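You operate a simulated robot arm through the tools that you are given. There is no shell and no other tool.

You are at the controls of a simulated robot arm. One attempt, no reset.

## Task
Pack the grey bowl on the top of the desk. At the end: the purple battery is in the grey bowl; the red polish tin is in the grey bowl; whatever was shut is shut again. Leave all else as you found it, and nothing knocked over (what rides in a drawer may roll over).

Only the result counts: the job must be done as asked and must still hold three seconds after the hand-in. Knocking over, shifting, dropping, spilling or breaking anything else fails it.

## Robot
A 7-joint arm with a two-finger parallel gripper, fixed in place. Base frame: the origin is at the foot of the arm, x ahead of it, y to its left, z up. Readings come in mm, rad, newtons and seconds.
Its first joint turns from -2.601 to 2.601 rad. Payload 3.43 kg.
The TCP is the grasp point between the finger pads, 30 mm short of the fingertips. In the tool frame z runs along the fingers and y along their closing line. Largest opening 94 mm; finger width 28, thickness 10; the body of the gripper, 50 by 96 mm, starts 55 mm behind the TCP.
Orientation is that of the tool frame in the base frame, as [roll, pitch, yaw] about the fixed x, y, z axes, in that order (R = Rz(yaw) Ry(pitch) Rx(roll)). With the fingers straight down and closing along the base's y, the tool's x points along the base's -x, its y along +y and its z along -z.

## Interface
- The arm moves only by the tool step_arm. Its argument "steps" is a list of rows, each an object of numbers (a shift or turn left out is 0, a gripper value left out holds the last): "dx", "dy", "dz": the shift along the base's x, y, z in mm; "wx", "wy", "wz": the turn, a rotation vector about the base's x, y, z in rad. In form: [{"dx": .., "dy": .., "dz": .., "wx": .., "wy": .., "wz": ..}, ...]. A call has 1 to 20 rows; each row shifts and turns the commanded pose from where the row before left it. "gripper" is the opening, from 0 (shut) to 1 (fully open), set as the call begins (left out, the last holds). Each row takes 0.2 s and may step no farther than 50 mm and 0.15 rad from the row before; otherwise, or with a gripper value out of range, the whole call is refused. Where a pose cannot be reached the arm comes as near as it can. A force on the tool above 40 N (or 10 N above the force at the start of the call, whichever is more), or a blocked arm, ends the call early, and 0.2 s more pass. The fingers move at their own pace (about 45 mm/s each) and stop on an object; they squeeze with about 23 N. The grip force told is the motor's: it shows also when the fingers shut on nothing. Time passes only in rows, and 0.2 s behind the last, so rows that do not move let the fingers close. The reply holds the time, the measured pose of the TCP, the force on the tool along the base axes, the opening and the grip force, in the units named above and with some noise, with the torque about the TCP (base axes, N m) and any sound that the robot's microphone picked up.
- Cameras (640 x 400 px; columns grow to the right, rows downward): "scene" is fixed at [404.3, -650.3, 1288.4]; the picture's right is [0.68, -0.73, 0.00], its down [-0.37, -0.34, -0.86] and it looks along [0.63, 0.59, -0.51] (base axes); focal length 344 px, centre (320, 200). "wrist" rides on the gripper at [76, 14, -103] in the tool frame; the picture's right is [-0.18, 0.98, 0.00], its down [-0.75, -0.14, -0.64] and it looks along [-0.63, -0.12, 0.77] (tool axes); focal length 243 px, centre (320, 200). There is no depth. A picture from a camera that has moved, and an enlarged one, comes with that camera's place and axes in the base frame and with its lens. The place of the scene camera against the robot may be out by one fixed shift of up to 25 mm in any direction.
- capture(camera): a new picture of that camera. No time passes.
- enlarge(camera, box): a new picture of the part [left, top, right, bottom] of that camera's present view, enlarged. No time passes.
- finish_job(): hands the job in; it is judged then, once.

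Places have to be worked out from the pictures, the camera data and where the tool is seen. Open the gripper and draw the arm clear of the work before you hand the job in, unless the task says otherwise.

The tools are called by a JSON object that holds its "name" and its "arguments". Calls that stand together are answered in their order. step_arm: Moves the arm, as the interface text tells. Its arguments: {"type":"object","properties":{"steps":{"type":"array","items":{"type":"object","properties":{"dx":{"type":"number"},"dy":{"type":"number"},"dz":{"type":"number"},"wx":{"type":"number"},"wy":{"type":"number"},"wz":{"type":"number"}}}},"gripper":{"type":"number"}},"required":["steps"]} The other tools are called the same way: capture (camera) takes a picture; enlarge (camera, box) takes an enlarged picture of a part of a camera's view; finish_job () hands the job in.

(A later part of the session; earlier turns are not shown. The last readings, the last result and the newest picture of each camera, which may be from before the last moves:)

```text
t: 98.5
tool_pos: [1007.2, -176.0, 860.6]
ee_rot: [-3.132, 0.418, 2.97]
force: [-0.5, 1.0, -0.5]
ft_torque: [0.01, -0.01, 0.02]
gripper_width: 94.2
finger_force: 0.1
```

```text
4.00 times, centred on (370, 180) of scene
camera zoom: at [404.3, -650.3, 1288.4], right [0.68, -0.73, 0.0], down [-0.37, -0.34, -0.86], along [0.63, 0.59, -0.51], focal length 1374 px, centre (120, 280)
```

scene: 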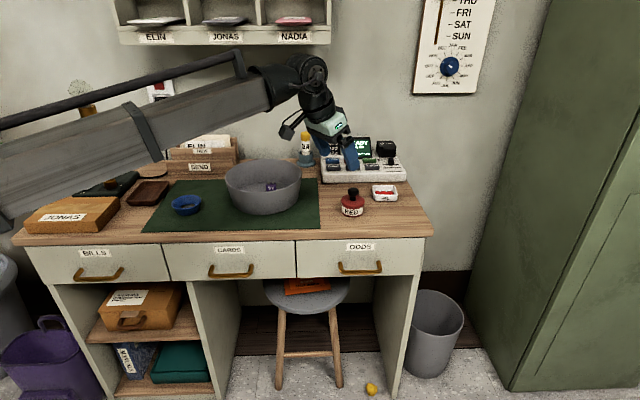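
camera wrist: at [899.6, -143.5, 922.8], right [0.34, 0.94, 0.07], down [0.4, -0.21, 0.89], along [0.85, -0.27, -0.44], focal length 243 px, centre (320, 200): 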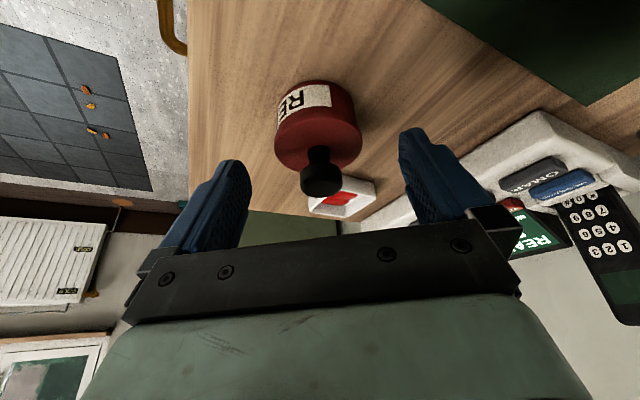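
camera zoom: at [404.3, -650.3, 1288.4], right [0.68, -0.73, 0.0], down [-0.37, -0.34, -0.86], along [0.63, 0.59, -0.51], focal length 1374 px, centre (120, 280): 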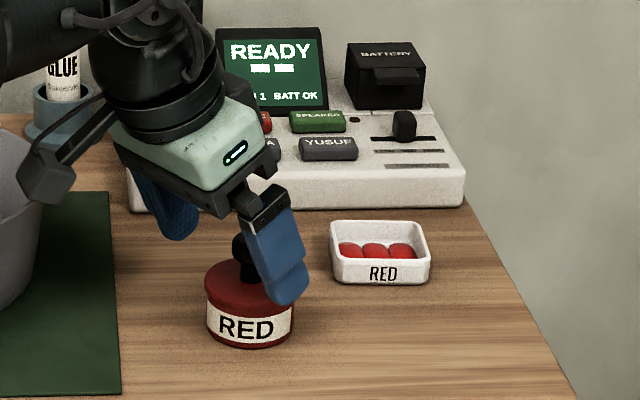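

Still centred and clear of the dish and phone. I go down the remaining 44 mm.

{"name": "step_arm", "arguments": {"steps": [{"dx": 10.4, "dy": -2.5, "dz": -20}, {"dx": 7, "dy": -2, "dz": -14}, {"dx": 4, "dy": -1.2, "dz": -8}]}}

{"name": "capture", "arguments": {"camera": "wrist"}}

{"name": "enlarge", "arguments": {"camera": "scene", "box": [300, 130, 440, 230]}}

```text
t: 99.3
tool_pos: [1029.8, -182.5, 820.1]
ee_rot: [-3.133, 0.419, 2.97]
force: [-0.9, -0.2, -0.5]
ft_torque: [-0.03, -0.05, 0.0]
gripper_width: 93.9
finger_force: 0.1
```

```text
taken
camera wrist: at [922.5, -149.1, 882.5], right [0.34, 0.94, 0.07], down [0.4, -0.21, 0.89], along [0.85, -0.27, -0.44], focal length 243 px, centre (320, 200)
```

wrist: 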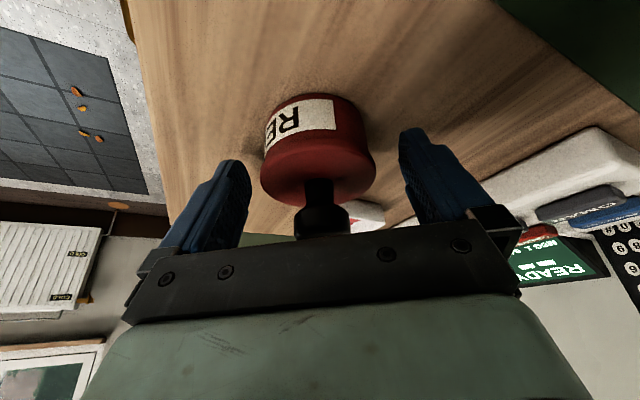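

```text
4.00 times, centred on (370, 180) of scene
camera zoom: at [404.3, -650.3, 1288.4], right [0.68, -0.73, 0.0], down [-0.37, -0.34, -0.86], along [0.63, 0.59, -0.51], focal length 1374 px, centre (120, 280)
```

zoom: 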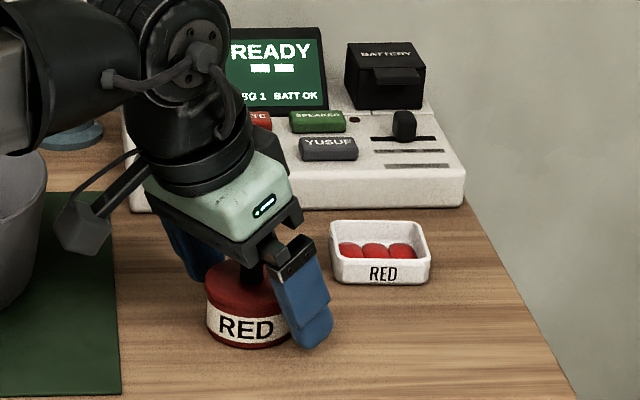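

Triangulating successive views gives the tin centre (1029.5, −182.5), lid top ≈ 814. I lower 5 mm more, shift back 3 mm, and close gently.

{"name": "step_arm", "arguments": {"steps": [{"dx": -2, "dy": 0.3, "dz": -3}, {"dx": -1, "dz": -2}]}}

{"name": "step_arm", "arguments": {"steps": [{}, {}, {}, {}], "gripper": 0.3}}

{"name": "capture", "arguments": {"camera": "wrist"}}

{"name": "enlarge", "arguments": {"camera": "scene", "box": [300, 130, 440, 230]}}

```text
t: 99.9
tool_pos: [1025.5, -182.3, 815.4]
ee_rot: [-3.136, 0.418, 2.971]
force: [0.1, 0.4, 0.2]
ft_torque: [0.01, -0.01, 0.0]
gripper_width: 93.9
finger_force: 0.1
```

```text
t: 100.9
tool_pos: [1025.8, -183.4, 814.5]
ee_rot: [-3.133, 0.417, 2.971]
force: [-0.2, 0.6, -0.8]
ft_torque: [0.02, 0.02, -0.01]
gripper_width: 62.4
finger_force: 22.8
heard: snap
```

```text
taken
camera wrist: at [919.7, -149.0, 877.1], right [0.34, 0.94, 0.07], down [0.4, -0.21, 0.89], along [0.85, -0.27, -0.44], focal length 243 px, centre (320, 200)
```

wrist: 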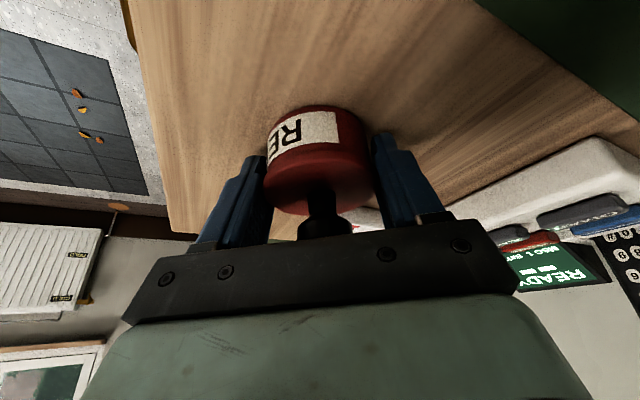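

```text
4.00 times, centred on (370, 180) of scene
camera zoom: at [404.3, -650.3, 1288.4], right [0.68, -0.73, 0.0], down [-0.37, -0.34, -0.86], along [0.63, 0.59, -0.51], focal length 1374 px, centre (120, 280)
```

zoom: 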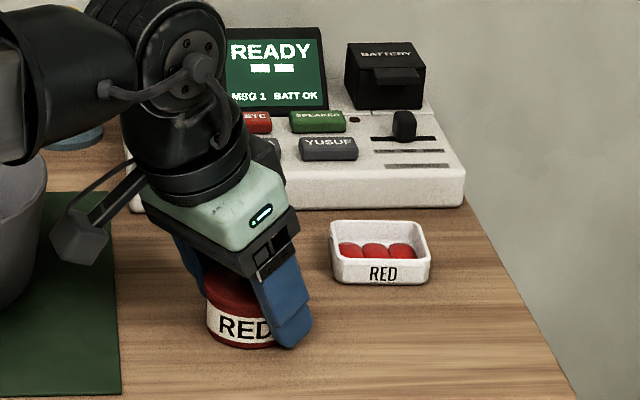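

I heard a snap as the grip closed at 62 mm; I check what happened before lifting.

{"name": "enlarge", "arguments": {"camera": "wrist", "box": [220, 80, 420, 250]}}

{"name": "enlarge", "arguments": {"camera": "scene", "box": [335, 175, 395, 225]}}

{"name": "capture", "arguments": {"camera": "scene"}}

```text
2.35 times, centred on (320, 165) of wrist
camera zoom: at [919.7, -149.0, 877.1], right [0.34, 0.94, 0.07], down [0.4, -0.21, 0.89], along [0.85, -0.27, -0.44], focal length 571 px, centre (320, 282)
```

zoom: 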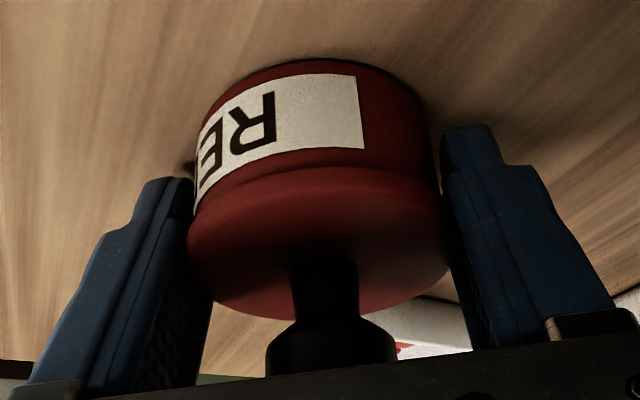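

```text
8.00 times, centred on (365, 200) of scene
camera zoom: at [404.3, -650.3, 1288.4], right [0.68, -0.73, 0.0], down [-0.37, -0.34, -0.86], along [0.63, 0.59, -0.51], focal length 2748 px, centre (-40, 200)
```

zoom: 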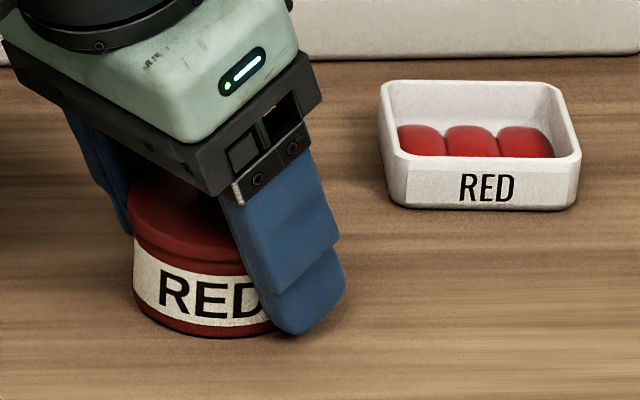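

```text
taken
```

scene: 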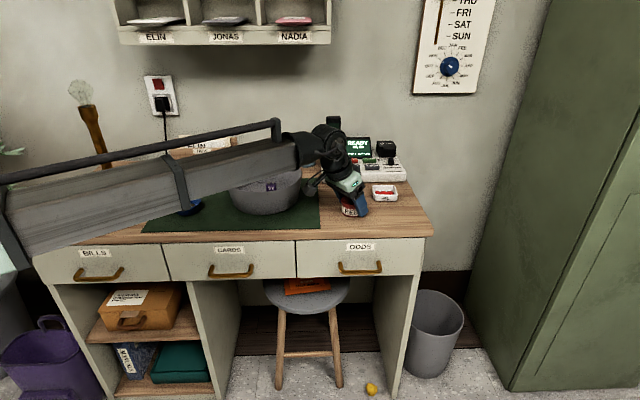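

The tin looks intact with fingers around its rim. I tighten and lift just 10 mm to see if the whole tin comes along.

{"name": "step_arm", "arguments": {"steps": [{}, {"dz": 3}, {"dz": 4}, {"dz": 4}], "gripper": 0.3}}

{"name": "enlarge", "arguments": {"camera": "wrist", "box": [220, 80, 420, 250]}}

{"name": "enlarge", "arguments": {"camera": "scene", "box": [335, 175, 395, 225]}}

```text
t: 101.9
tool_pos: [1025.7, -183.7, 826.8]
ee_rot: [-3.133, 0.416, 2.971]
force: [-0.2, 0.2, -0.3]
ft_torque: [-0.01, 0.03, -0.02]
gripper_width: 62.0
finger_force: 23.2
```

```text
2.35 times, centred on (320, 165) of wrist
camera zoom: at [919.7, -149.7, 889.3], right [0.34, 0.94, 0.07], down [0.4, -0.21, 0.89], along [0.85, -0.27, -0.44], focal length 571 px, centre (320, 282)
```

zoom: 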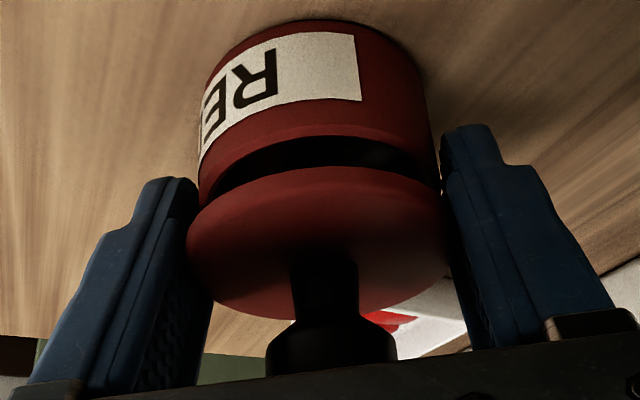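

```text
8.00 times, centred on (365, 200) of scene
camera zoom: at [404.3, -650.3, 1288.4], right [0.68, -0.73, 0.0], down [-0.37, -0.34, -0.86], along [0.63, 0.59, -0.51], focal length 2748 px, centre (-40, 200)
```

zoom: 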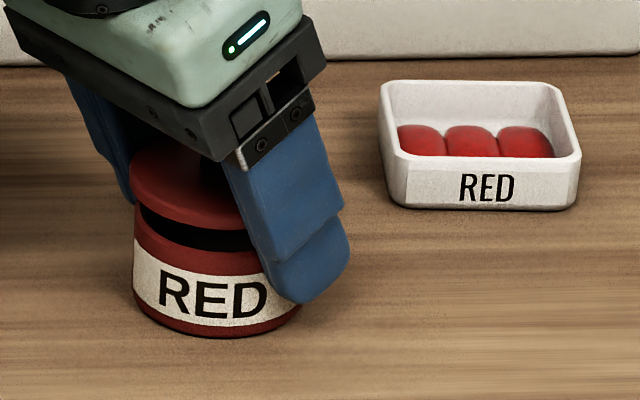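

The lid has come off the pot: it's a lidded container. I raise the lid further and look inside.

{"name": "step_arm", "arguments": {"steps": [{"dz": 10}, {"dz": 20}, {"dz": 20}]}}

{"name": "capture", "arguments": {"camera": "wrist"}}

{"name": "enlarge", "arguments": {"camera": "scene", "box": [330, 165, 410, 225]}}

{"name": "enlarge", "arguments": {"camera": "wrist", "box": [220, 40, 420, 250]}}

```text
t: 102.7
tool_pos: [1025.5, -184.2, 877.7]
ee_rot: [-3.134, 0.418, 2.971]
force: [0.8, -0.1, -0.8]
ft_torque: [-0.01, -0.02, 0.02]
gripper_width: 62.1
finger_force: 23.2
```

```text
taken
camera wrist: at [920.1, -150.6, 938.8], right [0.34, 0.94, 0.07], down [0.4, -0.21, 0.89], along [0.85, -0.27, -0.44], focal length 243 px, centre (320, 200)
```

wrist: 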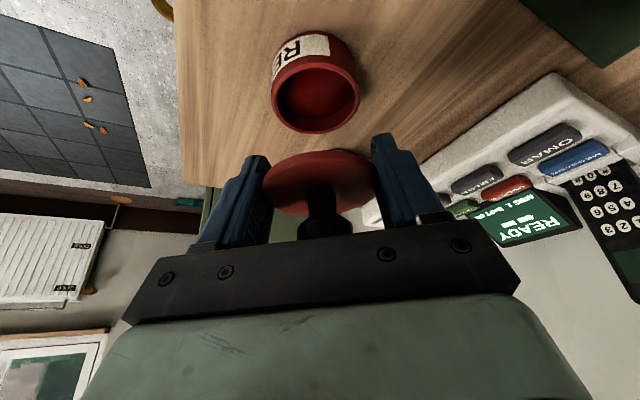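

```text
6.67 times, centred on (370, 195) of scene
camera zoom: at [404.3, -650.3, 1288.4], right [0.68, -0.73, 0.0], down [-0.37, -0.34, -0.86], along [0.63, 0.59, -0.51], focal length 2290 px, centre (-13, 233)
```

zoom: 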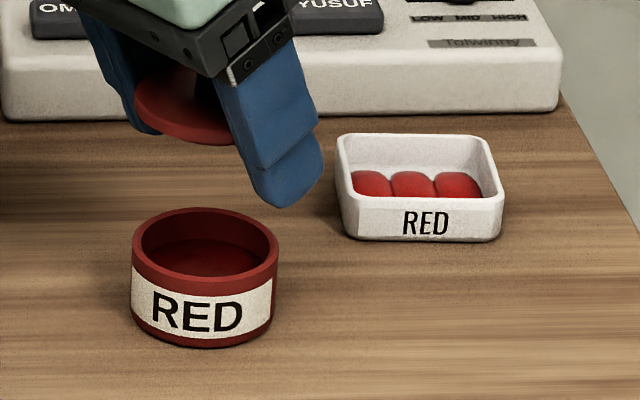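

```text
1.90 times, centred on (320, 145) of wrist
camera zoom: at [920.1, -150.6, 938.8], right [0.34, 0.94, 0.07], down [0.4, -0.21, 0.89], along [0.85, -0.27, -0.44], focal length 462 px, centre (320, 305)
```

zoom: 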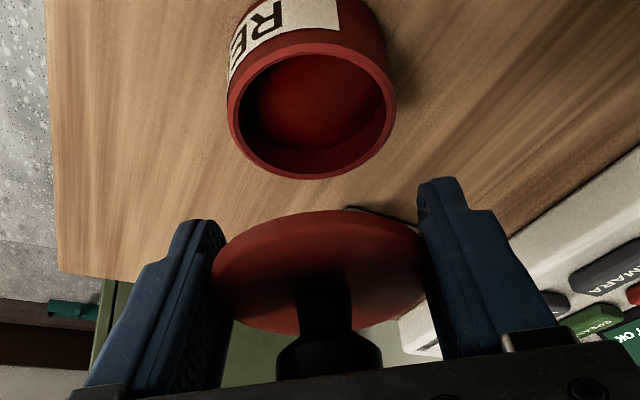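

The pot is a tin with red polish inside and a snap-on lid, which popped when I squeezed its rim. I set the lid back on first: lowering it exactly where it came from.

{"name": "step_arm", "arguments": {"steps": [{"dz": -20}, {"dz": -20}, {"dz": -10}, {"dz": -5}, {}]}}

{"name": "enlarge", "arguments": {"camera": "wrist", "box": [220, 80, 420, 250]}}

{"name": "enlarge", "arguments": {"camera": "scene", "box": [335, 175, 395, 225]}}

```text
t: 103.9
tool_pos: [1026.4, -184.1, 821.6]
ee_rot: [-3.132, 0.418, 2.971]
force: [0.1, -0.2, -0.4]
ft_torque: [0.04, 0.0, -0.03]
gripper_width: 61.9
finger_force: 23.4
```

```text
2.35 times, centred on (320, 165) of wrist
camera zoom: at [919.4, -150.6, 882.7], right [0.34, 0.94, 0.07], down [0.4, -0.21, 0.89], along [0.85, -0.27, -0.44], focal length 571 px, centre (320, 282)
```

zoom: 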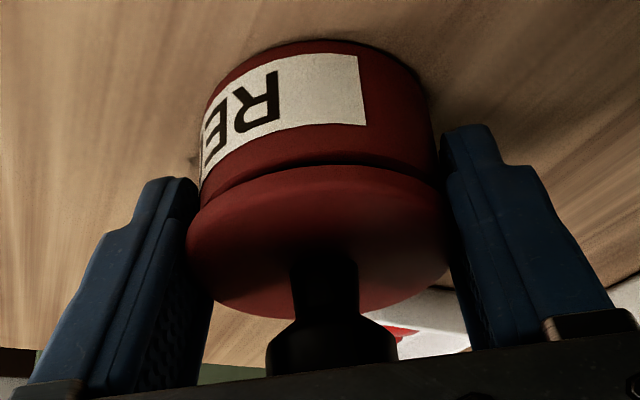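

```text
8.00 times, centred on (365, 200) of scene
camera zoom: at [404.3, -650.3, 1288.4], right [0.68, -0.73, 0.0], down [-0.37, -0.34, -0.86], along [0.63, 0.59, -0.51], focal length 2748 px, centre (-40, 200)
```

zoom: 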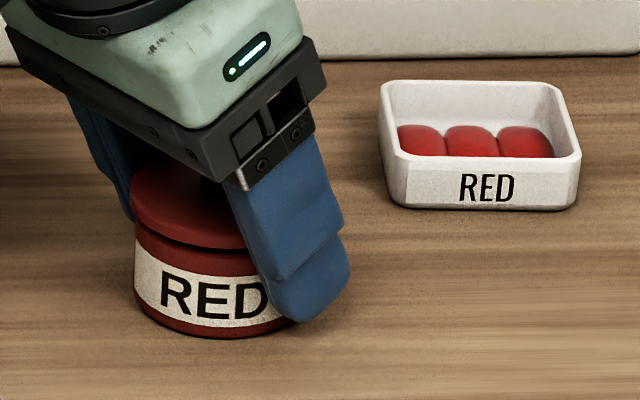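

About 6 mm of gap remain, well aligned. I lower gently until it seats.

{"name": "step_arm", "arguments": {"steps": [{"dz": -2}, {"dz": -2}, {}]}}

{"name": "step_arm", "arguments": {"steps": [{"dz": -2}, {"dz": -1}, {}]}}

{"name": "enlarge", "arguments": {"camera": "wrist", "box": [220, 80, 420, 250]}}

```text
t: 104.7
tool_pos: [1026.8, -184.0, 817.8]
ee_rot: [-3.133, 0.417, 2.972]
force: [0.3, 0.3, -0.9]
ft_torque: [-0.01, 0.01, 0.0]
gripper_width: 61.7
finger_force: 23.3
```

```text
t: 105.5
tool_pos: [1026.3, -182.9, 814.4]
ee_rot: [-3.133, 0.419, 2.971]
force: [3.6, -1.1, 8.6]
ft_torque: [0.21, -0.14, -0.09]
gripper_width: 61.7
finger_force: 22.9
heard: snap
```

```text
2.35 times, centred on (320, 165) of wrist
camera zoom: at [920.2, -148.9, 877.5], right [0.34, 0.94, 0.07], down [0.4, -0.21, 0.89], along [0.85, -0.27, -0.44], focal length 571 px, centre (320, 282)
```

zoom: 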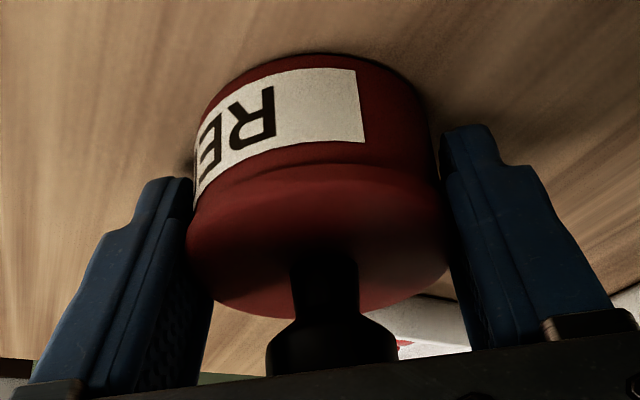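

A snap confirms the lid is seated again as it was. Since I'm not certain this pot is the "polish tin", I release it, withdraw, and survey the rest of the room around me first.

{"name": "step_arm", "arguments": {"steps": [{"dz": 1}, {}, {}, {}], "gripper": 1}}

{"name": "step_arm", "arguments": {"steps": [{"dx": -4, "dy": 1, "dz": 9}, {"dx": -9, "dy": 1.6, "dz": 20}, {"dx": -12, "dy": 2, "dz": 30}, {"dx": -15, "dy": 3, "dz": 40}, {"dx": -20, "dy": 3, "dz": 40}]}}

{"name": "capture", "arguments": {"camera": "scene"}}

{"name": "enlarge", "arguments": {"camera": "scene", "box": [330, 175, 410, 225]}}

{"name": "capture", "arguments": {"camera": "wrist"}}

```text
t: 106.5
tool_pos: [1026.2, -182.8, 815.9]
ee_rot: [-3.133, 0.417, 2.97]
force: [-0.6, 0.1, 0.6]
ft_torque: [0.02, 0.01, -0.03]
gripper_width: 94.2
finger_force: 0.0
```

```text
t: 107.7
tool_pos: [964.7, -174.0, 956.0]
ee_rot: [-3.132, 0.419, 2.97]
force: [0.4, -0.4, -0.9]
ft_torque: [0.03, 0.01, 0.01]
gripper_width: 94.1
finger_force: 0.0
```

```text
taken
```

scene: 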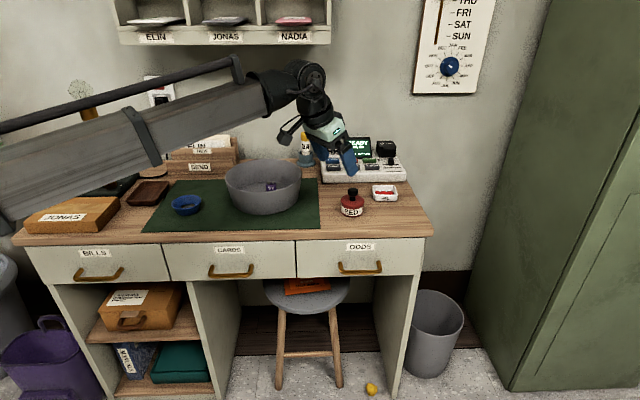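

```text
8.00 times, centred on (370, 200) of scene
camera zoom: at [404.3, -650.3, 1288.4], right [0.68, -0.73, 0.0], down [-0.37, -0.34, -0.86], along [0.63, 0.59, -0.51], focal length 2748 px, centre (-80, 200)
```

zoom: 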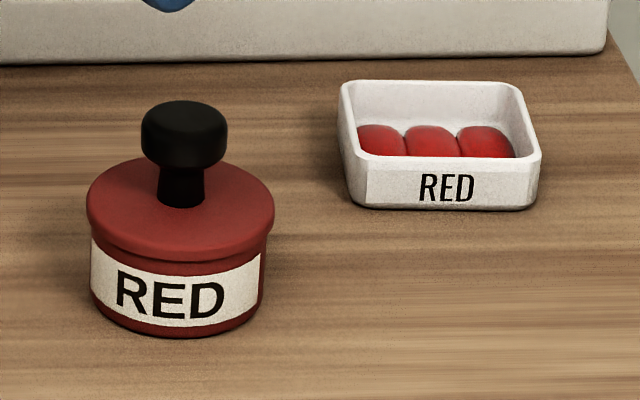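

```text
taken
camera wrist: at [858.2, -139.7, 1018.8], right [0.34, 0.94, 0.07], down [0.4, -0.21, 0.89], along [0.85, -0.27, -0.44], focal length 243 px, centre (320, 200)
```

wrist: 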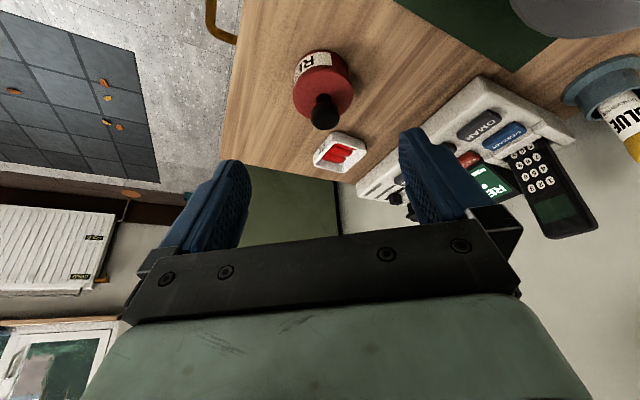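

The tin is back as it was (within about a millimetre). Now I draw in and swing clockwise at mid height to look around the room.

{"name": "step_arm", "arguments": {"steps": [{"dx": -49, "dy": 9}, {"dx": -49, "dy": 9}, {"dx": -49, "dy": 9}, {"dx": -49, "dy": 9}, {"dx": -49, "dy": 9}, {"dx": -49, "dy": 9}]}}

{"name": "step_arm", "arguments": {"steps": [{"dx": -10.1, "dy": -46.4, "wz": -0.0698}, {"dx": -13.2, "dy": -45.6, "wz": -0.0698}, {"dx": -16.4, "dy": -44.5, "wz": -0.0698}, {"dx": -19.5, "dy": -43.3, "wz": -0.0698}, {"dx": -22.4, "dy": -41.9, "wz": -0.0698}, {"dx": -25.3, "dy": -40.1, "wz": -0.0698}, {"dx": -28.0, "dy": -38.3, "wz": -0.0698}, {"dx": -30.7, "dy": -36.3, "wz": -0.0698}, {"dx": -33.0, "dy": -34.0, "wz": -0.0698}, {"dx": -35.4, "dy": -31.6, "wz": -0.0698}]}}

{"name": "capture", "arguments": {"camera": "wrist"}}

```text
t: 109.1
tool_pos: [672.9, -118.9, 954.6]
ee_rot: [-3.133, 0.415, 2.971]
force: [0.1, -0.1, -0.3]
ft_torque: [-0.02, 0.03, 0.02]
gripper_width: 94.0
finger_force: 0.1
```

```text
t: 111.3
tool_pos: [440.6, -519.1, 952.2]
ee_rot: [-3.132, 0.416, 2.273]
force: [0.7, 0.9, 0.1]
ft_torque: [-0.02, 0.03, -0.01]
gripper_width: 93.9
finger_force: 0.0
```

```text
taken
camera wrist: at [381.8, -424.1, 1015.0], right [0.86, 0.5, 0.07], down [0.17, -0.41, 0.89], along [0.48, -0.76, -0.44], focal length 243 px, centre (320, 200)
```

wrist: 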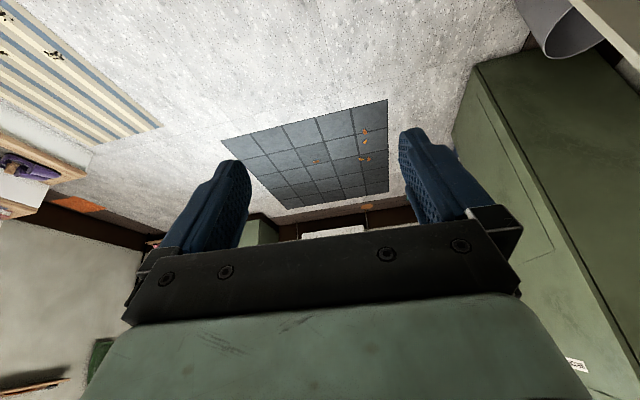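

There's another piece of furniture further round to the right. I keep swinging.

{"name": "step_arm", "arguments": {"steps": [{"dx": -37.5, "dy": -29.1, "wz": -0.0698}, {"dx": -39.5, "dy": -26.4, "wz": -0.0698}, {"dx": -41.2, "dy": -23.6, "wz": -0.0698}, {"dx": -42.7, "dy": -20.7, "wz": -0.0698}, {"dx": -44.1, "dy": -17.6, "wz": -0.0698}, {"dx": -45.1, "dy": -14.5, "wz": -0.0698}]}}

{"name": "capture", "arguments": {"camera": "wrist"}}

```text
t: 112.7
tool_pos: [184.1, -649.1, 954.1]
ee_rot: [-3.133, 0.417, 1.854]
force: [0.2, 0.3, -0.5]
ft_torque: [0.0, 0.05, 0.0]
gripper_width: 94.1
finger_force: 0.1
```

```text
taken
camera wrist: at [169.3, -539.2, 1016.2], right [0.99, 0.11, 0.07], down [-0.01, -0.45, 0.89], along [0.13, -0.89, -0.44], focal length 243 px, centre (320, 200)
```

wrist: 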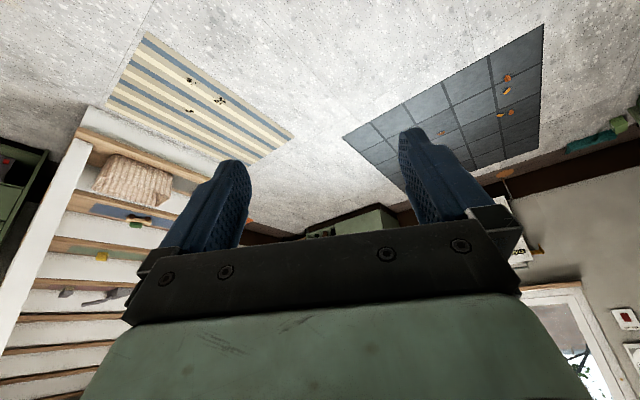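

A shelving unit with small items appears on the left of view. I enlarge it and continue the swing.

{"name": "enlarge", "arguments": {"camera": "wrist", "box": [0, 120, 220, 400]}}

{"name": "step_arm", "arguments": {"steps": [{"dx": -46.1, "dy": -11.3, "wz": -0.0698}, {"dx": -46.8, "dy": -8.1, "wz": -0.0698}, {"dx": -47.2, "dy": -4.8, "wz": -0.0698}, {"dx": -47.5, "dy": -1.5, "wz": -0.0698}, {"dx": -47.4, "dy": 1.6, "wz": -0.0698}, {"dx": -47.2, "dy": 5, "wz": -0.0698}, {"dx": -46.8, "dy": 8.1, "wz": -0.0698}, {"dx": -46.1, "dy": 11.4, "wz": -0.0698}]}}

{"name": "capture", "arguments": {"camera": "wrist"}}

```text
1.43 times, centred on (110, 260) of wrist
camera zoom: at [169.3, -539.2, 1016.2], right [0.99, 0.11, 0.07], down [-0.01, -0.45, 0.89], along [0.13, -0.89, -0.44], focal length 347 px, centre (620, 114)
```

zoom: 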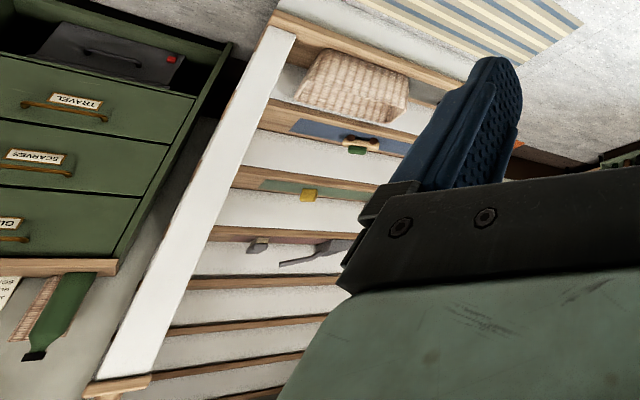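

```text
t: 114.5
tool_pos: [-185.3, -652.0, 953.8]
ee_rot: [-3.132, 0.416, 1.291]
force: [-0.2, 1.2, 0.1]
ft_torque: [0.0, 0.0, -0.02]
gripper_width: 94.0
finger_force: 0.1
```

```text
taken
camera wrist: at [-139.6, -550.0, 1016.5], right [0.9, -0.43, 0.07], down [-0.25, -0.37, 0.89], along [-0.36, -0.82, -0.44], focal length 243 px, centre (320, 200)
```

wrist: 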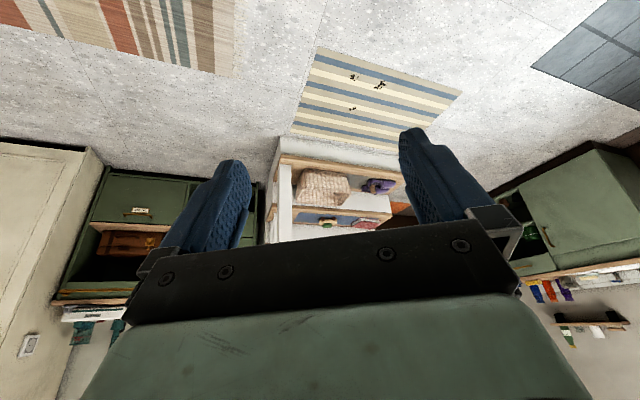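

There are more furnishings on this side — a green dresser and another green cabinet. I enlarge them.

{"name": "enlarge", "arguments": {"camera": "wrist", "box": [0, 120, 270, 390]}}

{"name": "enlarge", "arguments": {"camera": "wrist", "box": [470, 120, 640, 380]}}

{"name": "enlarge", "arguments": {"camera": "wrist", "box": [250, 130, 430, 240]}}

```text
1.48 times, centred on (135, 255) of wrist
camera zoom: at [-139.6, -550.0, 1016.5], right [0.9, -0.43, 0.07], down [-0.25, -0.37, 0.89], along [-0.36, -0.82, -0.44], focal length 359 px, centre (594, 118)
```

zoom: 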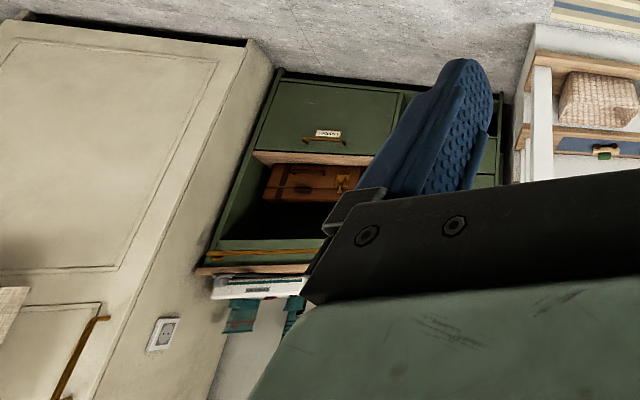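

```text
1.54 times, centred on (555, 250) of wrist
camera zoom: at [-139.6, -550.0, 1016.5], right [0.9, -0.43, 0.07], down [-0.25, -0.37, 0.89], along [-0.36, -0.82, -0.44], focal length 373 px, centre (-42, 123)
```

zoom: 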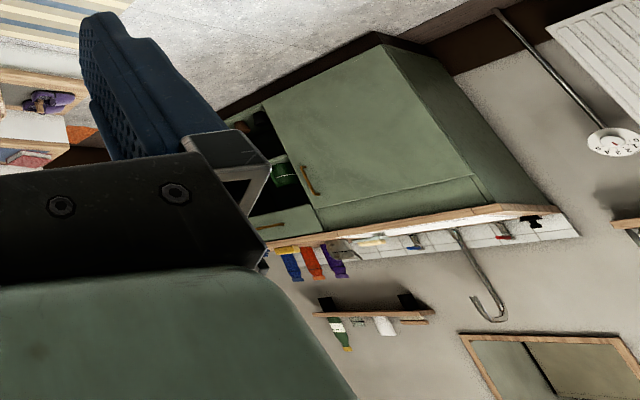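

```text
3.56 times, centred on (340, 185) of wrist
camera zoom: at [-139.6, -550.0, 1016.5], right [0.9, -0.43, 0.07], down [-0.25, -0.37, 0.89], along [-0.36, -0.82, -0.44], focal length 863 px, centre (249, 253)
```

zoom: 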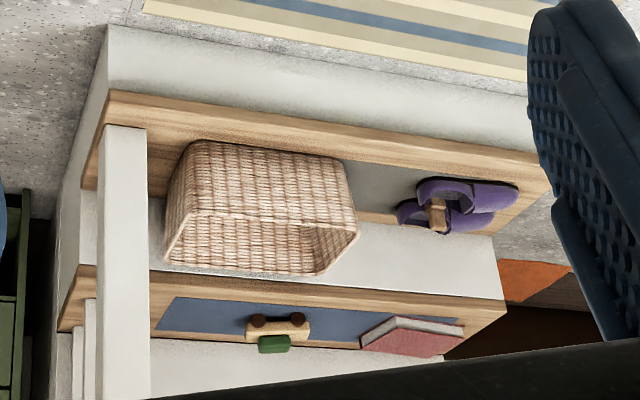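

Those other furnishings are all well over 1.5 m away, out of reach, so the lidded red tin on the desk (snap-on lid, red polish inside) is the red polish tin. I swing back to it, planning to hold it by the knob.

{"name": "step_arm", "arguments": {"steps": [{"dx": 46.1, "dy": -11.4, "wz": 0.0698}, {"dx": 46.8, "dy": -8.1, "wz": 0.0698}, {"dx": 47.2, "dy": -5, "wz": 0.0698}, {"dx": 47.4, "dy": -1.6, "wz": 0.0698}, {"dx": 47.5, "dy": 1.5, "wz": 0.0698}, {"dx": 47.2, "dy": 4.8, "wz": 0.0698}, {"dx": 46.8, "dy": 8.1, "wz": 0.0698}, {"dx": 46.1, "dy": 11.3, "wz": 0.0698}, {"dx": 45.1, "dy": 14.5, "wz": 0.0698}, {"dx": 44.1, "dy": 17.6, "wz": 0.0698}, {"dx": 42.7, "dy": 20.7, "wz": 0.0698}, {"dx": 41.2, "dy": 23.6, "wz": 0.0698}, {"dx": 39.5, "dy": 26.4, "wz": 0.0698}, {"dx": 37.5, "dy": 29.1, "wz": 0.0698}]}}

{"name": "step_arm", "arguments": {"steps": [{"dx": 35.4, "dy": 31.6, "wz": 0.0698}, {"dx": 33.0, "dy": 34.0, "wz": 0.0698}, {"dx": 30.7, "dy": 36.3, "wz": 0.0698}, {"dx": 28.0, "dy": 38.3, "wz": 0.0698}, {"dx": 25.3, "dy": 40.1, "wz": 0.0698}, {"dx": 22.4, "dy": 41.9, "wz": 0.0698}, {"dx": 19.5, "dy": 43.3, "wz": 0.0698}, {"dx": 16.4, "dy": 44.5, "wz": 0.0698}, {"dx": 13.2, "dy": 45.6, "wz": 0.0698}, {"dx": 10.1, "dy": 46.4, "wz": 0.0698}, {"dx": 49, "dy": -9}, {"dx": 49, "dy": -9}, {"dx": 49, "dy": -9}, {"dx": 49, "dy": -9}, {"dx": 49, "dy": -9}, {"dx": 45, "dy": -9}], "gripper": 0.65}}

{"name": "capture", "arguments": {"camera": "wrist"}}

{"name": "capture", "arguments": {"camera": "scene"}}

```text
t: 117.5
tool_pos: [438.8, -521.1, 957.3]
ee_rot: [-3.131, 0.415, 2.271]
force: [0.6, -1.1, 0.3]
ft_torque: [0.03, 0.01, 0.02]
gripper_width: 93.9
finger_force: 0.0
```

```text
t: 120.9
tool_pos: [962.4, -172.9, 953.8]
ee_rot: [-3.133, 0.418, 2.971]
force: [-0.6, 0.5, -1.4]
ft_torque: [-0.01, -0.03, -0.03]
gripper_width: 61.2
finger_force: 0.0
```

```text
taken
camera wrist: at [857.0, -138.7, 1016.0], right [0.34, 0.94, 0.07], down [0.4, -0.21, 0.89], along [0.85, -0.27, -0.44], focal length 243 px, centre (320, 200)
```

wrist: 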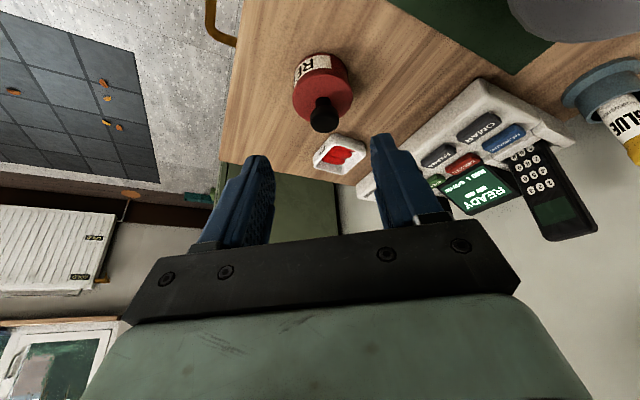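

```text
taken
```

scene: 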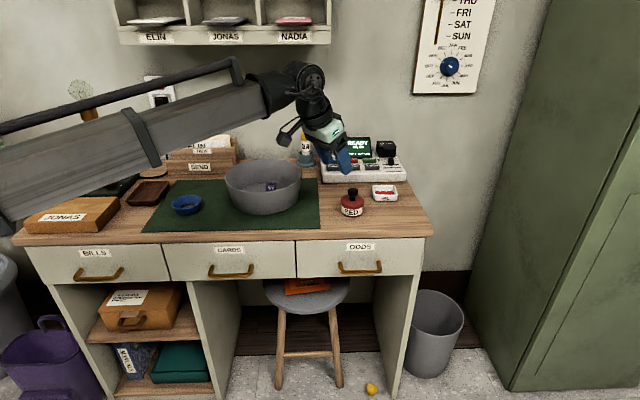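

I approach the knob along the tool axis, stopping with fingertips just above the lid.

{"name": "step_arm", "arguments": {"steps": [{"dx": 27, "dy": -2.6, "dz": -20}, {"dx": 12, "dy": -2.1, "dz": -27}, {"dx": 12, "dy": -2.1, "dz": -27}], "gripper": 0.6}}

{"name": "capture", "arguments": {"camera": "wrist"}}

{"name": "enlarge", "arguments": {"camera": "scene", "box": [320, 150, 420, 225]}}

```text
t: 121.7
tool_pos: [1013.0, -180.2, 880.4]
ee_rot: [-3.134, 0.417, 2.969]
force: [0.3, -0.1, 0.5]
ft_torque: [0.03, -0.01, 0.01]
gripper_width: 56.6
finger_force: 0.0
```

```text
taken
camera wrist: at [906.7, -146.5, 942.5], right [0.34, 0.94, 0.07], down [0.4, -0.21, 0.89], along [0.85, -0.27, -0.44], focal length 243 px, centre (320, 200)
```

wrist: 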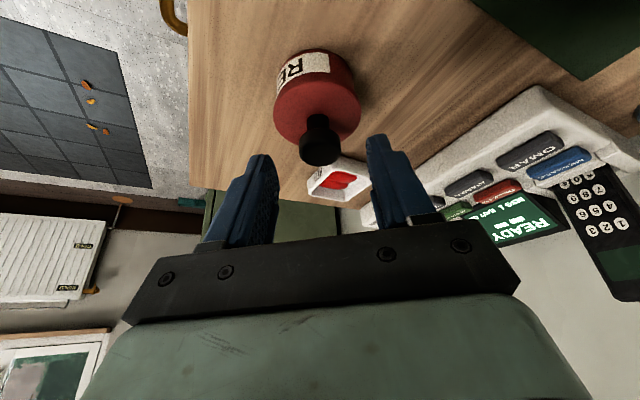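

```text
5.33 times, centred on (370, 188) of scene
camera zoom: at [404.3, -650.3, 1288.4], right [0.68, -0.73, 0.0], down [-0.37, -0.34, -0.86], along [0.63, 0.59, -0.51], focal length 1832 px, centre (53, 267)
```

zoom: 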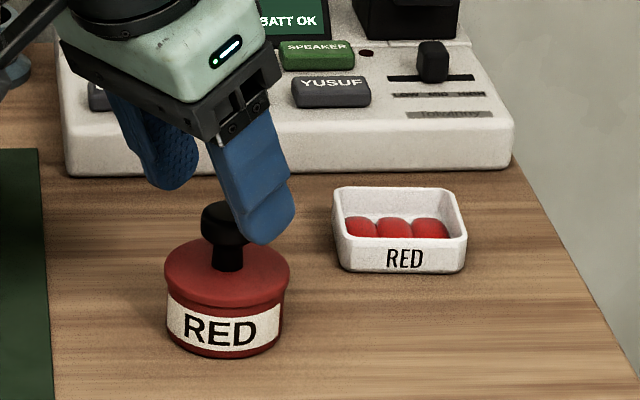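

The knob lies between the fingers. I move in the remaining ~28 mm down and grip it softly.

{"name": "step_arm", "arguments": {"steps": [{"dx": 7, "dy": -1.2, "dz": -15}, {"dx": 6, "dy": -1, "dz": -12}]}}

{"name": "enlarge", "arguments": {"camera": "wrist", "box": [220, 80, 420, 250]}}

{"name": "enlarge", "arguments": {"camera": "scene", "box": [320, 150, 420, 225]}}

```text
t: 122.3
tool_pos: [1027.2, -182.5, 854.3]
ee_rot: [-3.134, 0.417, 2.971]
force: [-0.4, -0.6, 0.3]
ft_torque: [0.0, 0.01, 0.0]
gripper_width: 56.2
finger_force: 0.0
```

```text
2.35 times, centred on (320, 165) of wrist
camera zoom: at [920.6, -148.2, 915.8], right [0.34, 0.94, 0.07], down [0.4, -0.21, 0.89], along [0.85, -0.27, -0.44], focal length 571 px, centre (320, 282)
```

zoom: 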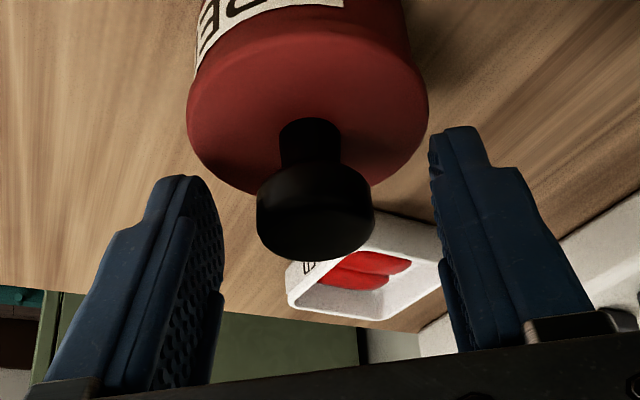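

```text
5.33 times, centred on (370, 188) of scene
camera zoom: at [404.3, -650.3, 1288.4], right [0.68, -0.73, 0.0], down [-0.37, -0.34, -0.86], along [0.63, 0.59, -0.51], focal length 1832 px, centre (53, 267)
```

zoom: 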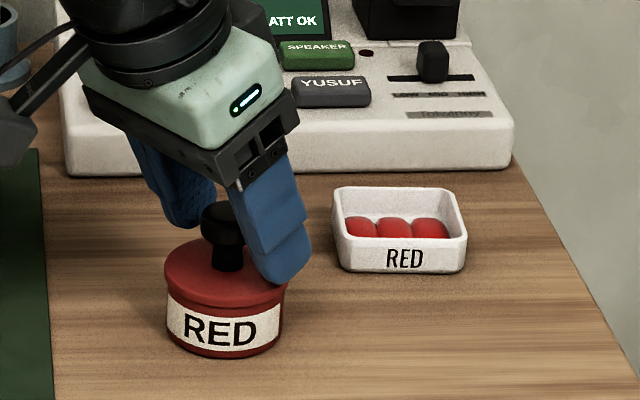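

The knob is about 2 mm off-centre toward one finger; I correct that and close.

{"name": "step_arm", "arguments": {"steps": [{"dx": -0.6, "dy": -2.2, "dz": -1}]}}

{"name": "step_arm", "arguments": {"steps": [{}, {}, {}], "gripper": 0.2}}

{"name": "enlarge", "arguments": {"camera": "wrist", "box": [220, 80, 420, 250]}}

```text
t: 122.7
tool_pos: [1025.1, -183.9, 853.0]
ee_rot: [-3.133, 0.417, 2.971]
force: [0.1, -0.3, -0.1]
ft_torque: [-0.03, -0.01, -0.02]
gripper_width: 56.1
finger_force: 0.1
```

```text
t: 123.5
tool_pos: [1025.4, -183.4, 852.6]
ee_rot: [-3.133, 0.418, 2.972]
force: [-0.2, 0.3, 0.0]
ft_torque: [0.0, 0.01, 0.0]
gripper_width: 26.3
finger_force: 23.1
heard: snap
```

```text
2.35 times, centred on (320, 165) of wrist
camera zoom: at [918.9, -150.2, 915.2], right [0.34, 0.94, 0.07], down [0.4, -0.21, 0.89], along [0.85, -0.27, -0.44], focal length 571 px, centre (320, 282)
```

zoom: 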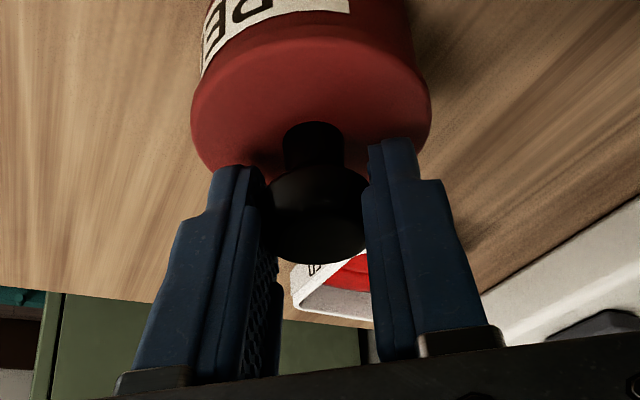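

Gripping the lid releases it, so lid and body must be moved separately and re-snapped in the bowl. I lift the lid by its knob and look.

{"name": "step_arm", "arguments": {"steps": [{"dz": 5}, {"dz": 10}, {"dz": 20}, {"dz": 25}]}}

{"name": "capture", "arguments": {"camera": "wrist"}}

{"name": "enlarge", "arguments": {"camera": "scene", "box": [320, 150, 420, 225]}}

```text
t: 124.5
tool_pos: [1024.1, -185.4, 912.2]
ee_rot: [-3.131, 0.417, 2.97]
force: [0.2, 0.2, -0.5]
ft_torque: [0.0, -0.02, 0.02]
gripper_width: 26.2
finger_force: 22.8
```

```text
taken
camera wrist: at [918.9, -152.6, 973.9], right [0.34, 0.94, 0.07], down [0.4, -0.21, 0.89], along [0.85, -0.27, -0.44], focal length 243 px, centre (320, 200)
```

wrist: 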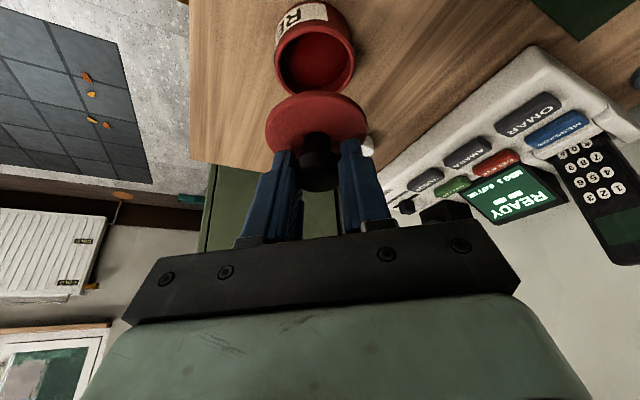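

```text
5.33 times, centred on (370, 188) of scene
camera zoom: at [404.3, -650.3, 1288.4], right [0.68, -0.73, 0.0], down [-0.37, -0.34, -0.86], along [0.63, 0.59, -0.51], focal length 1832 px, centre (53, 267)
```

zoom: 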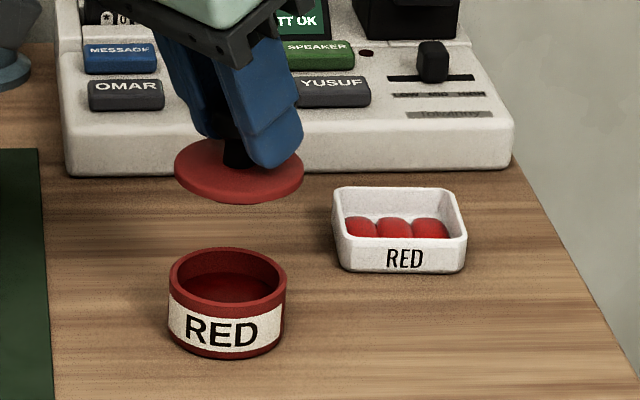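

The lid is held level. I carry it ~95 mm inward to a free patch of desk and lower it.

{"name": "step_arm", "arguments": {"steps": [{"dx": -29, "dy": 11.5}, {"dx": -29, "dy": 11.5}, {"dx": -29, "dy": 11.5}, {"dz": -30}, {"dz": -30}]}}

{"name": "capture", "arguments": {"camera": "wrist"}}

{"name": "enlarge", "arguments": {"camera": "scene", "box": [300, 150, 400, 225]}}

```text
t: 125.7
tool_pos: [936.0, -150.9, 849.9]
ee_rot: [-3.133, 0.417, 2.971]
force: [0.5, -1.0, -0.1]
ft_torque: [-0.01, -0.02, -0.01]
gripper_width: 26.0
finger_force: 23.0
```

```text
taken
camera wrist: at [830.0, -117.9, 912.4], right [0.34, 0.94, 0.07], down [0.4, -0.21, 0.89], along [0.85, -0.27, -0.44], focal length 243 px, centre (320, 200)
```

wrist: 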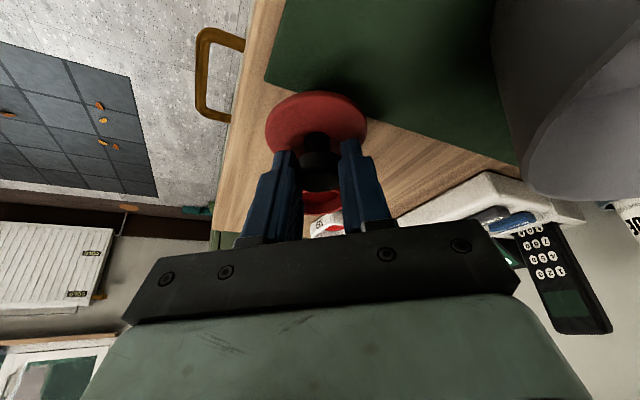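

```text
5.33 times, centred on (350, 188) of scene
camera zoom: at [404.3, -650.3, 1288.4], right [0.68, -0.73, 0.0], down [-0.37, -0.34, -0.86], along [0.63, 0.59, -0.51], focal length 1832 px, centre (160, 267)
```

zoom: 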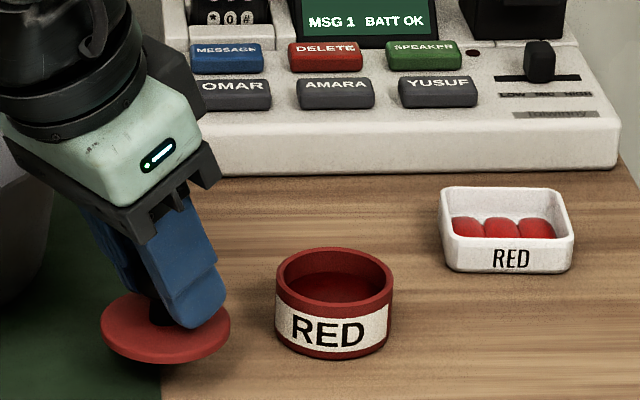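

The lid would straddle the mat's edge, so I shift ~30 mm right onto bare wood before lowering.

{"name": "step_arm", "arguments": {"steps": [{"dx": 8, "dy": -13.4}, {"dx": 7.7, "dy": -13.4}, {"dz": -10}, {"dz": -5}]}}

{"name": "enlarge", "arguments": {"camera": "scene", "box": [300, 150, 400, 225]}}

```text
t: 126.7
tool_pos: [953.8, -176.6, 837.7]
ee_rot: [-3.132, 0.417, 2.968]
force: [0.5, -0.5, 0.6]
ft_torque: [-0.03, 0.03, 0.04]
gripper_width: 26.3
finger_force: 23.3
```

```text
5.33 times, centred on (350, 188) of scene
camera zoom: at [404.3, -650.3, 1288.4], right [0.68, -0.73, 0.0], down [-0.37, -0.34, -0.86], along [0.63, 0.59, -0.51], focal length 1832 px, centre (160, 267)
```

zoom: 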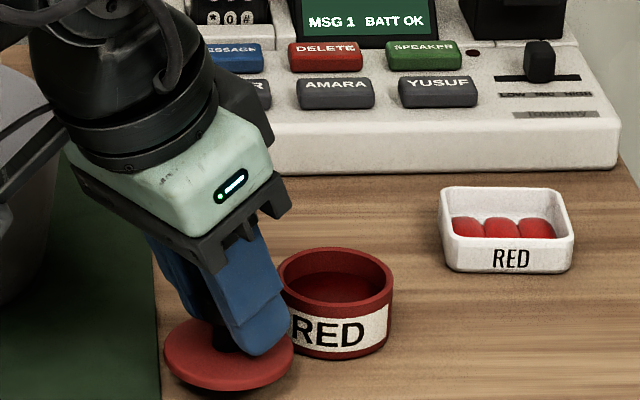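

Now over bare wood. I lower in small steps until it touches.

{"name": "step_arm", "arguments": {"steps": [{"dz": -3}, {"dz": -3}, {}]}}

{"name": "step_arm", "arguments": {"steps": [{"dz": -2}, {"dz": -2}, {}]}}

{"name": "enlarge", "arguments": {"camera": "scene", "box": [310, 170, 380, 225]}}

```text
t: 127.5
tool_pos: [955.5, -176.3, 832.4]
ee_rot: [-3.133, 0.418, 2.97]
force: [0.5, -0.7, -0.3]
ft_torque: [0.01, 0.02, -0.02]
gripper_width: 26.3
finger_force: 22.8
```

```text
t: 128.3
tool_pos: [952.8, -175.4, 827.3]
ee_rot: [-3.134, 0.419, 2.97]
force: [-0.4, 0.0, 0.3]
ft_torque: [-0.01, 0.0, 0.0]
gripper_width: 26.2
finger_force: 23.2
```

```text
7.27 times, centred on (345, 198) of scene
camera zoom: at [404.3, -650.3, 1288.4], right [0.68, -0.73, 0.0], down [-0.37, -0.34, -0.86], along [0.63, 0.59, -0.51], focal length 2498 px, centre (138, 218)
```

zoom: 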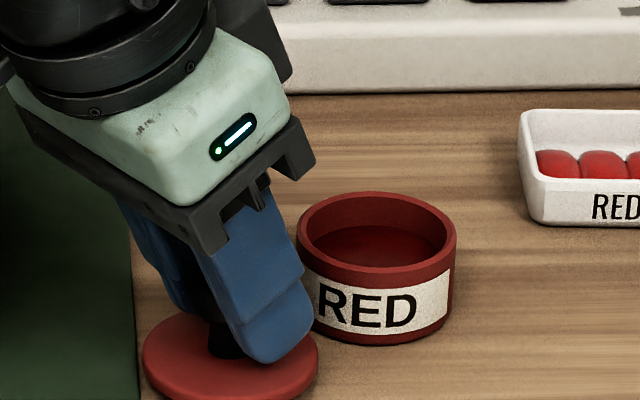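

{"name": "step_arm", "arguments": {"steps": [{"dz": -2}, {"dz": -1.5}, {}]}}

{"name": "step_arm", "arguments": {"steps": [{"dz": -1.5}, {"dz": -1.5}, {}]}}

```text
t: 129.1
tool_pos: [953.1, -176.2, 826.2]
ee_rot: [-3.133, 0.42, 2.973]
force: [-3.9, -2.0, 23.5]
ft_torque: [-0.01, 0.22, 0.03]
gripper_width: 26.3
finger_force: 23.4
```

```text
t: 129.8
tool_pos: [953.9, -175.9, 824.6]
ee_rot: [-3.132, 0.424, 2.97]
force: [-2.9, 0.5, 14.0]
ft_torque: [0.16, 0.08, -0.02]
gripper_width: 26.3
finger_force: 23.0
stopped in row 3: the force on the tool passed its limit at 42 N (the readings are from after the stop); the commanded pose is now the measured one
```

The lid rests on the wood (contact at TCP z≈826). I ease up and release the knob, then withdraw.

{"name": "step_arm", "arguments": {"steps": [{"dz": 1}, {}, {}], "gripper": 0.6}}

{"name": "step_arm", "arguments": {"steps": [{"dx": -3.5, "dy": 0.6, "dz": 8}, {"dx": -9, "dy": 1.6, "dz": 20}, {"dx": -9, "dy": 1.6, "dz": 20}, {"dz": 30}]}}

{"name": "capture", "arguments": {"camera": "wrist"}}

{"name": "enlarge", "arguments": {"camera": "scene", "box": [310, 160, 410, 225]}}

```text
t: 130.6
tool_pos: [954.3, -176.5, 824.9]
ee_rot: [-3.133, 0.422, 2.971]
force: [0.5, -2.7, 12.7]
ft_torque: [0.05, 0.02, -0.05]
gripper_width: 53.4
finger_force: 0.1
```

```text
t: 131.6
tool_pos: [932.2, -172.0, 900.3]
ee_rot: [-3.133, 0.422, 2.972]
force: [1.0, -0.3, -0.2]
ft_torque: [0.01, 0.03, 0.0]
gripper_width: 56.4
finger_force: 0.1
```

```text
taken
camera wrist: at [826.2, -139.2, 962.6], right [0.34, 0.94, 0.07], down [0.4, -0.21, 0.9], along [0.85, -0.27, -0.44], focal length 243 px, centre (320, 200)
```

wrist: 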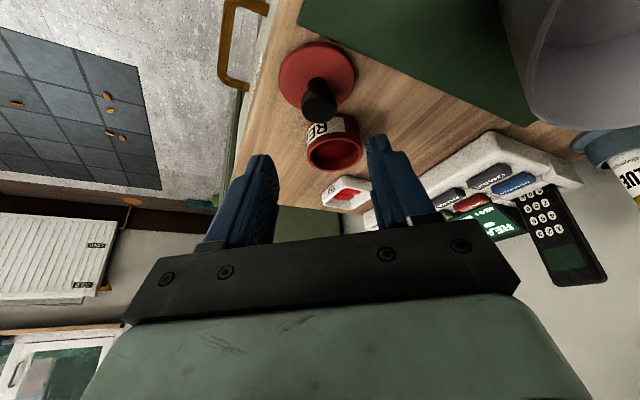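

```text
6.15 times, centred on (360, 192) of scene
camera zoom: at [404.3, -650.3, 1288.4], right [0.68, -0.73, 0.0], down [-0.37, -0.34, -0.86], along [0.63, 0.59, -0.51], focal length 2114 px, centre (74, 246)
```

zoom: 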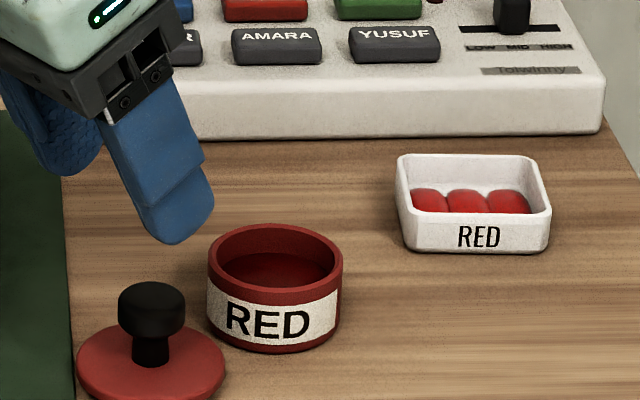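

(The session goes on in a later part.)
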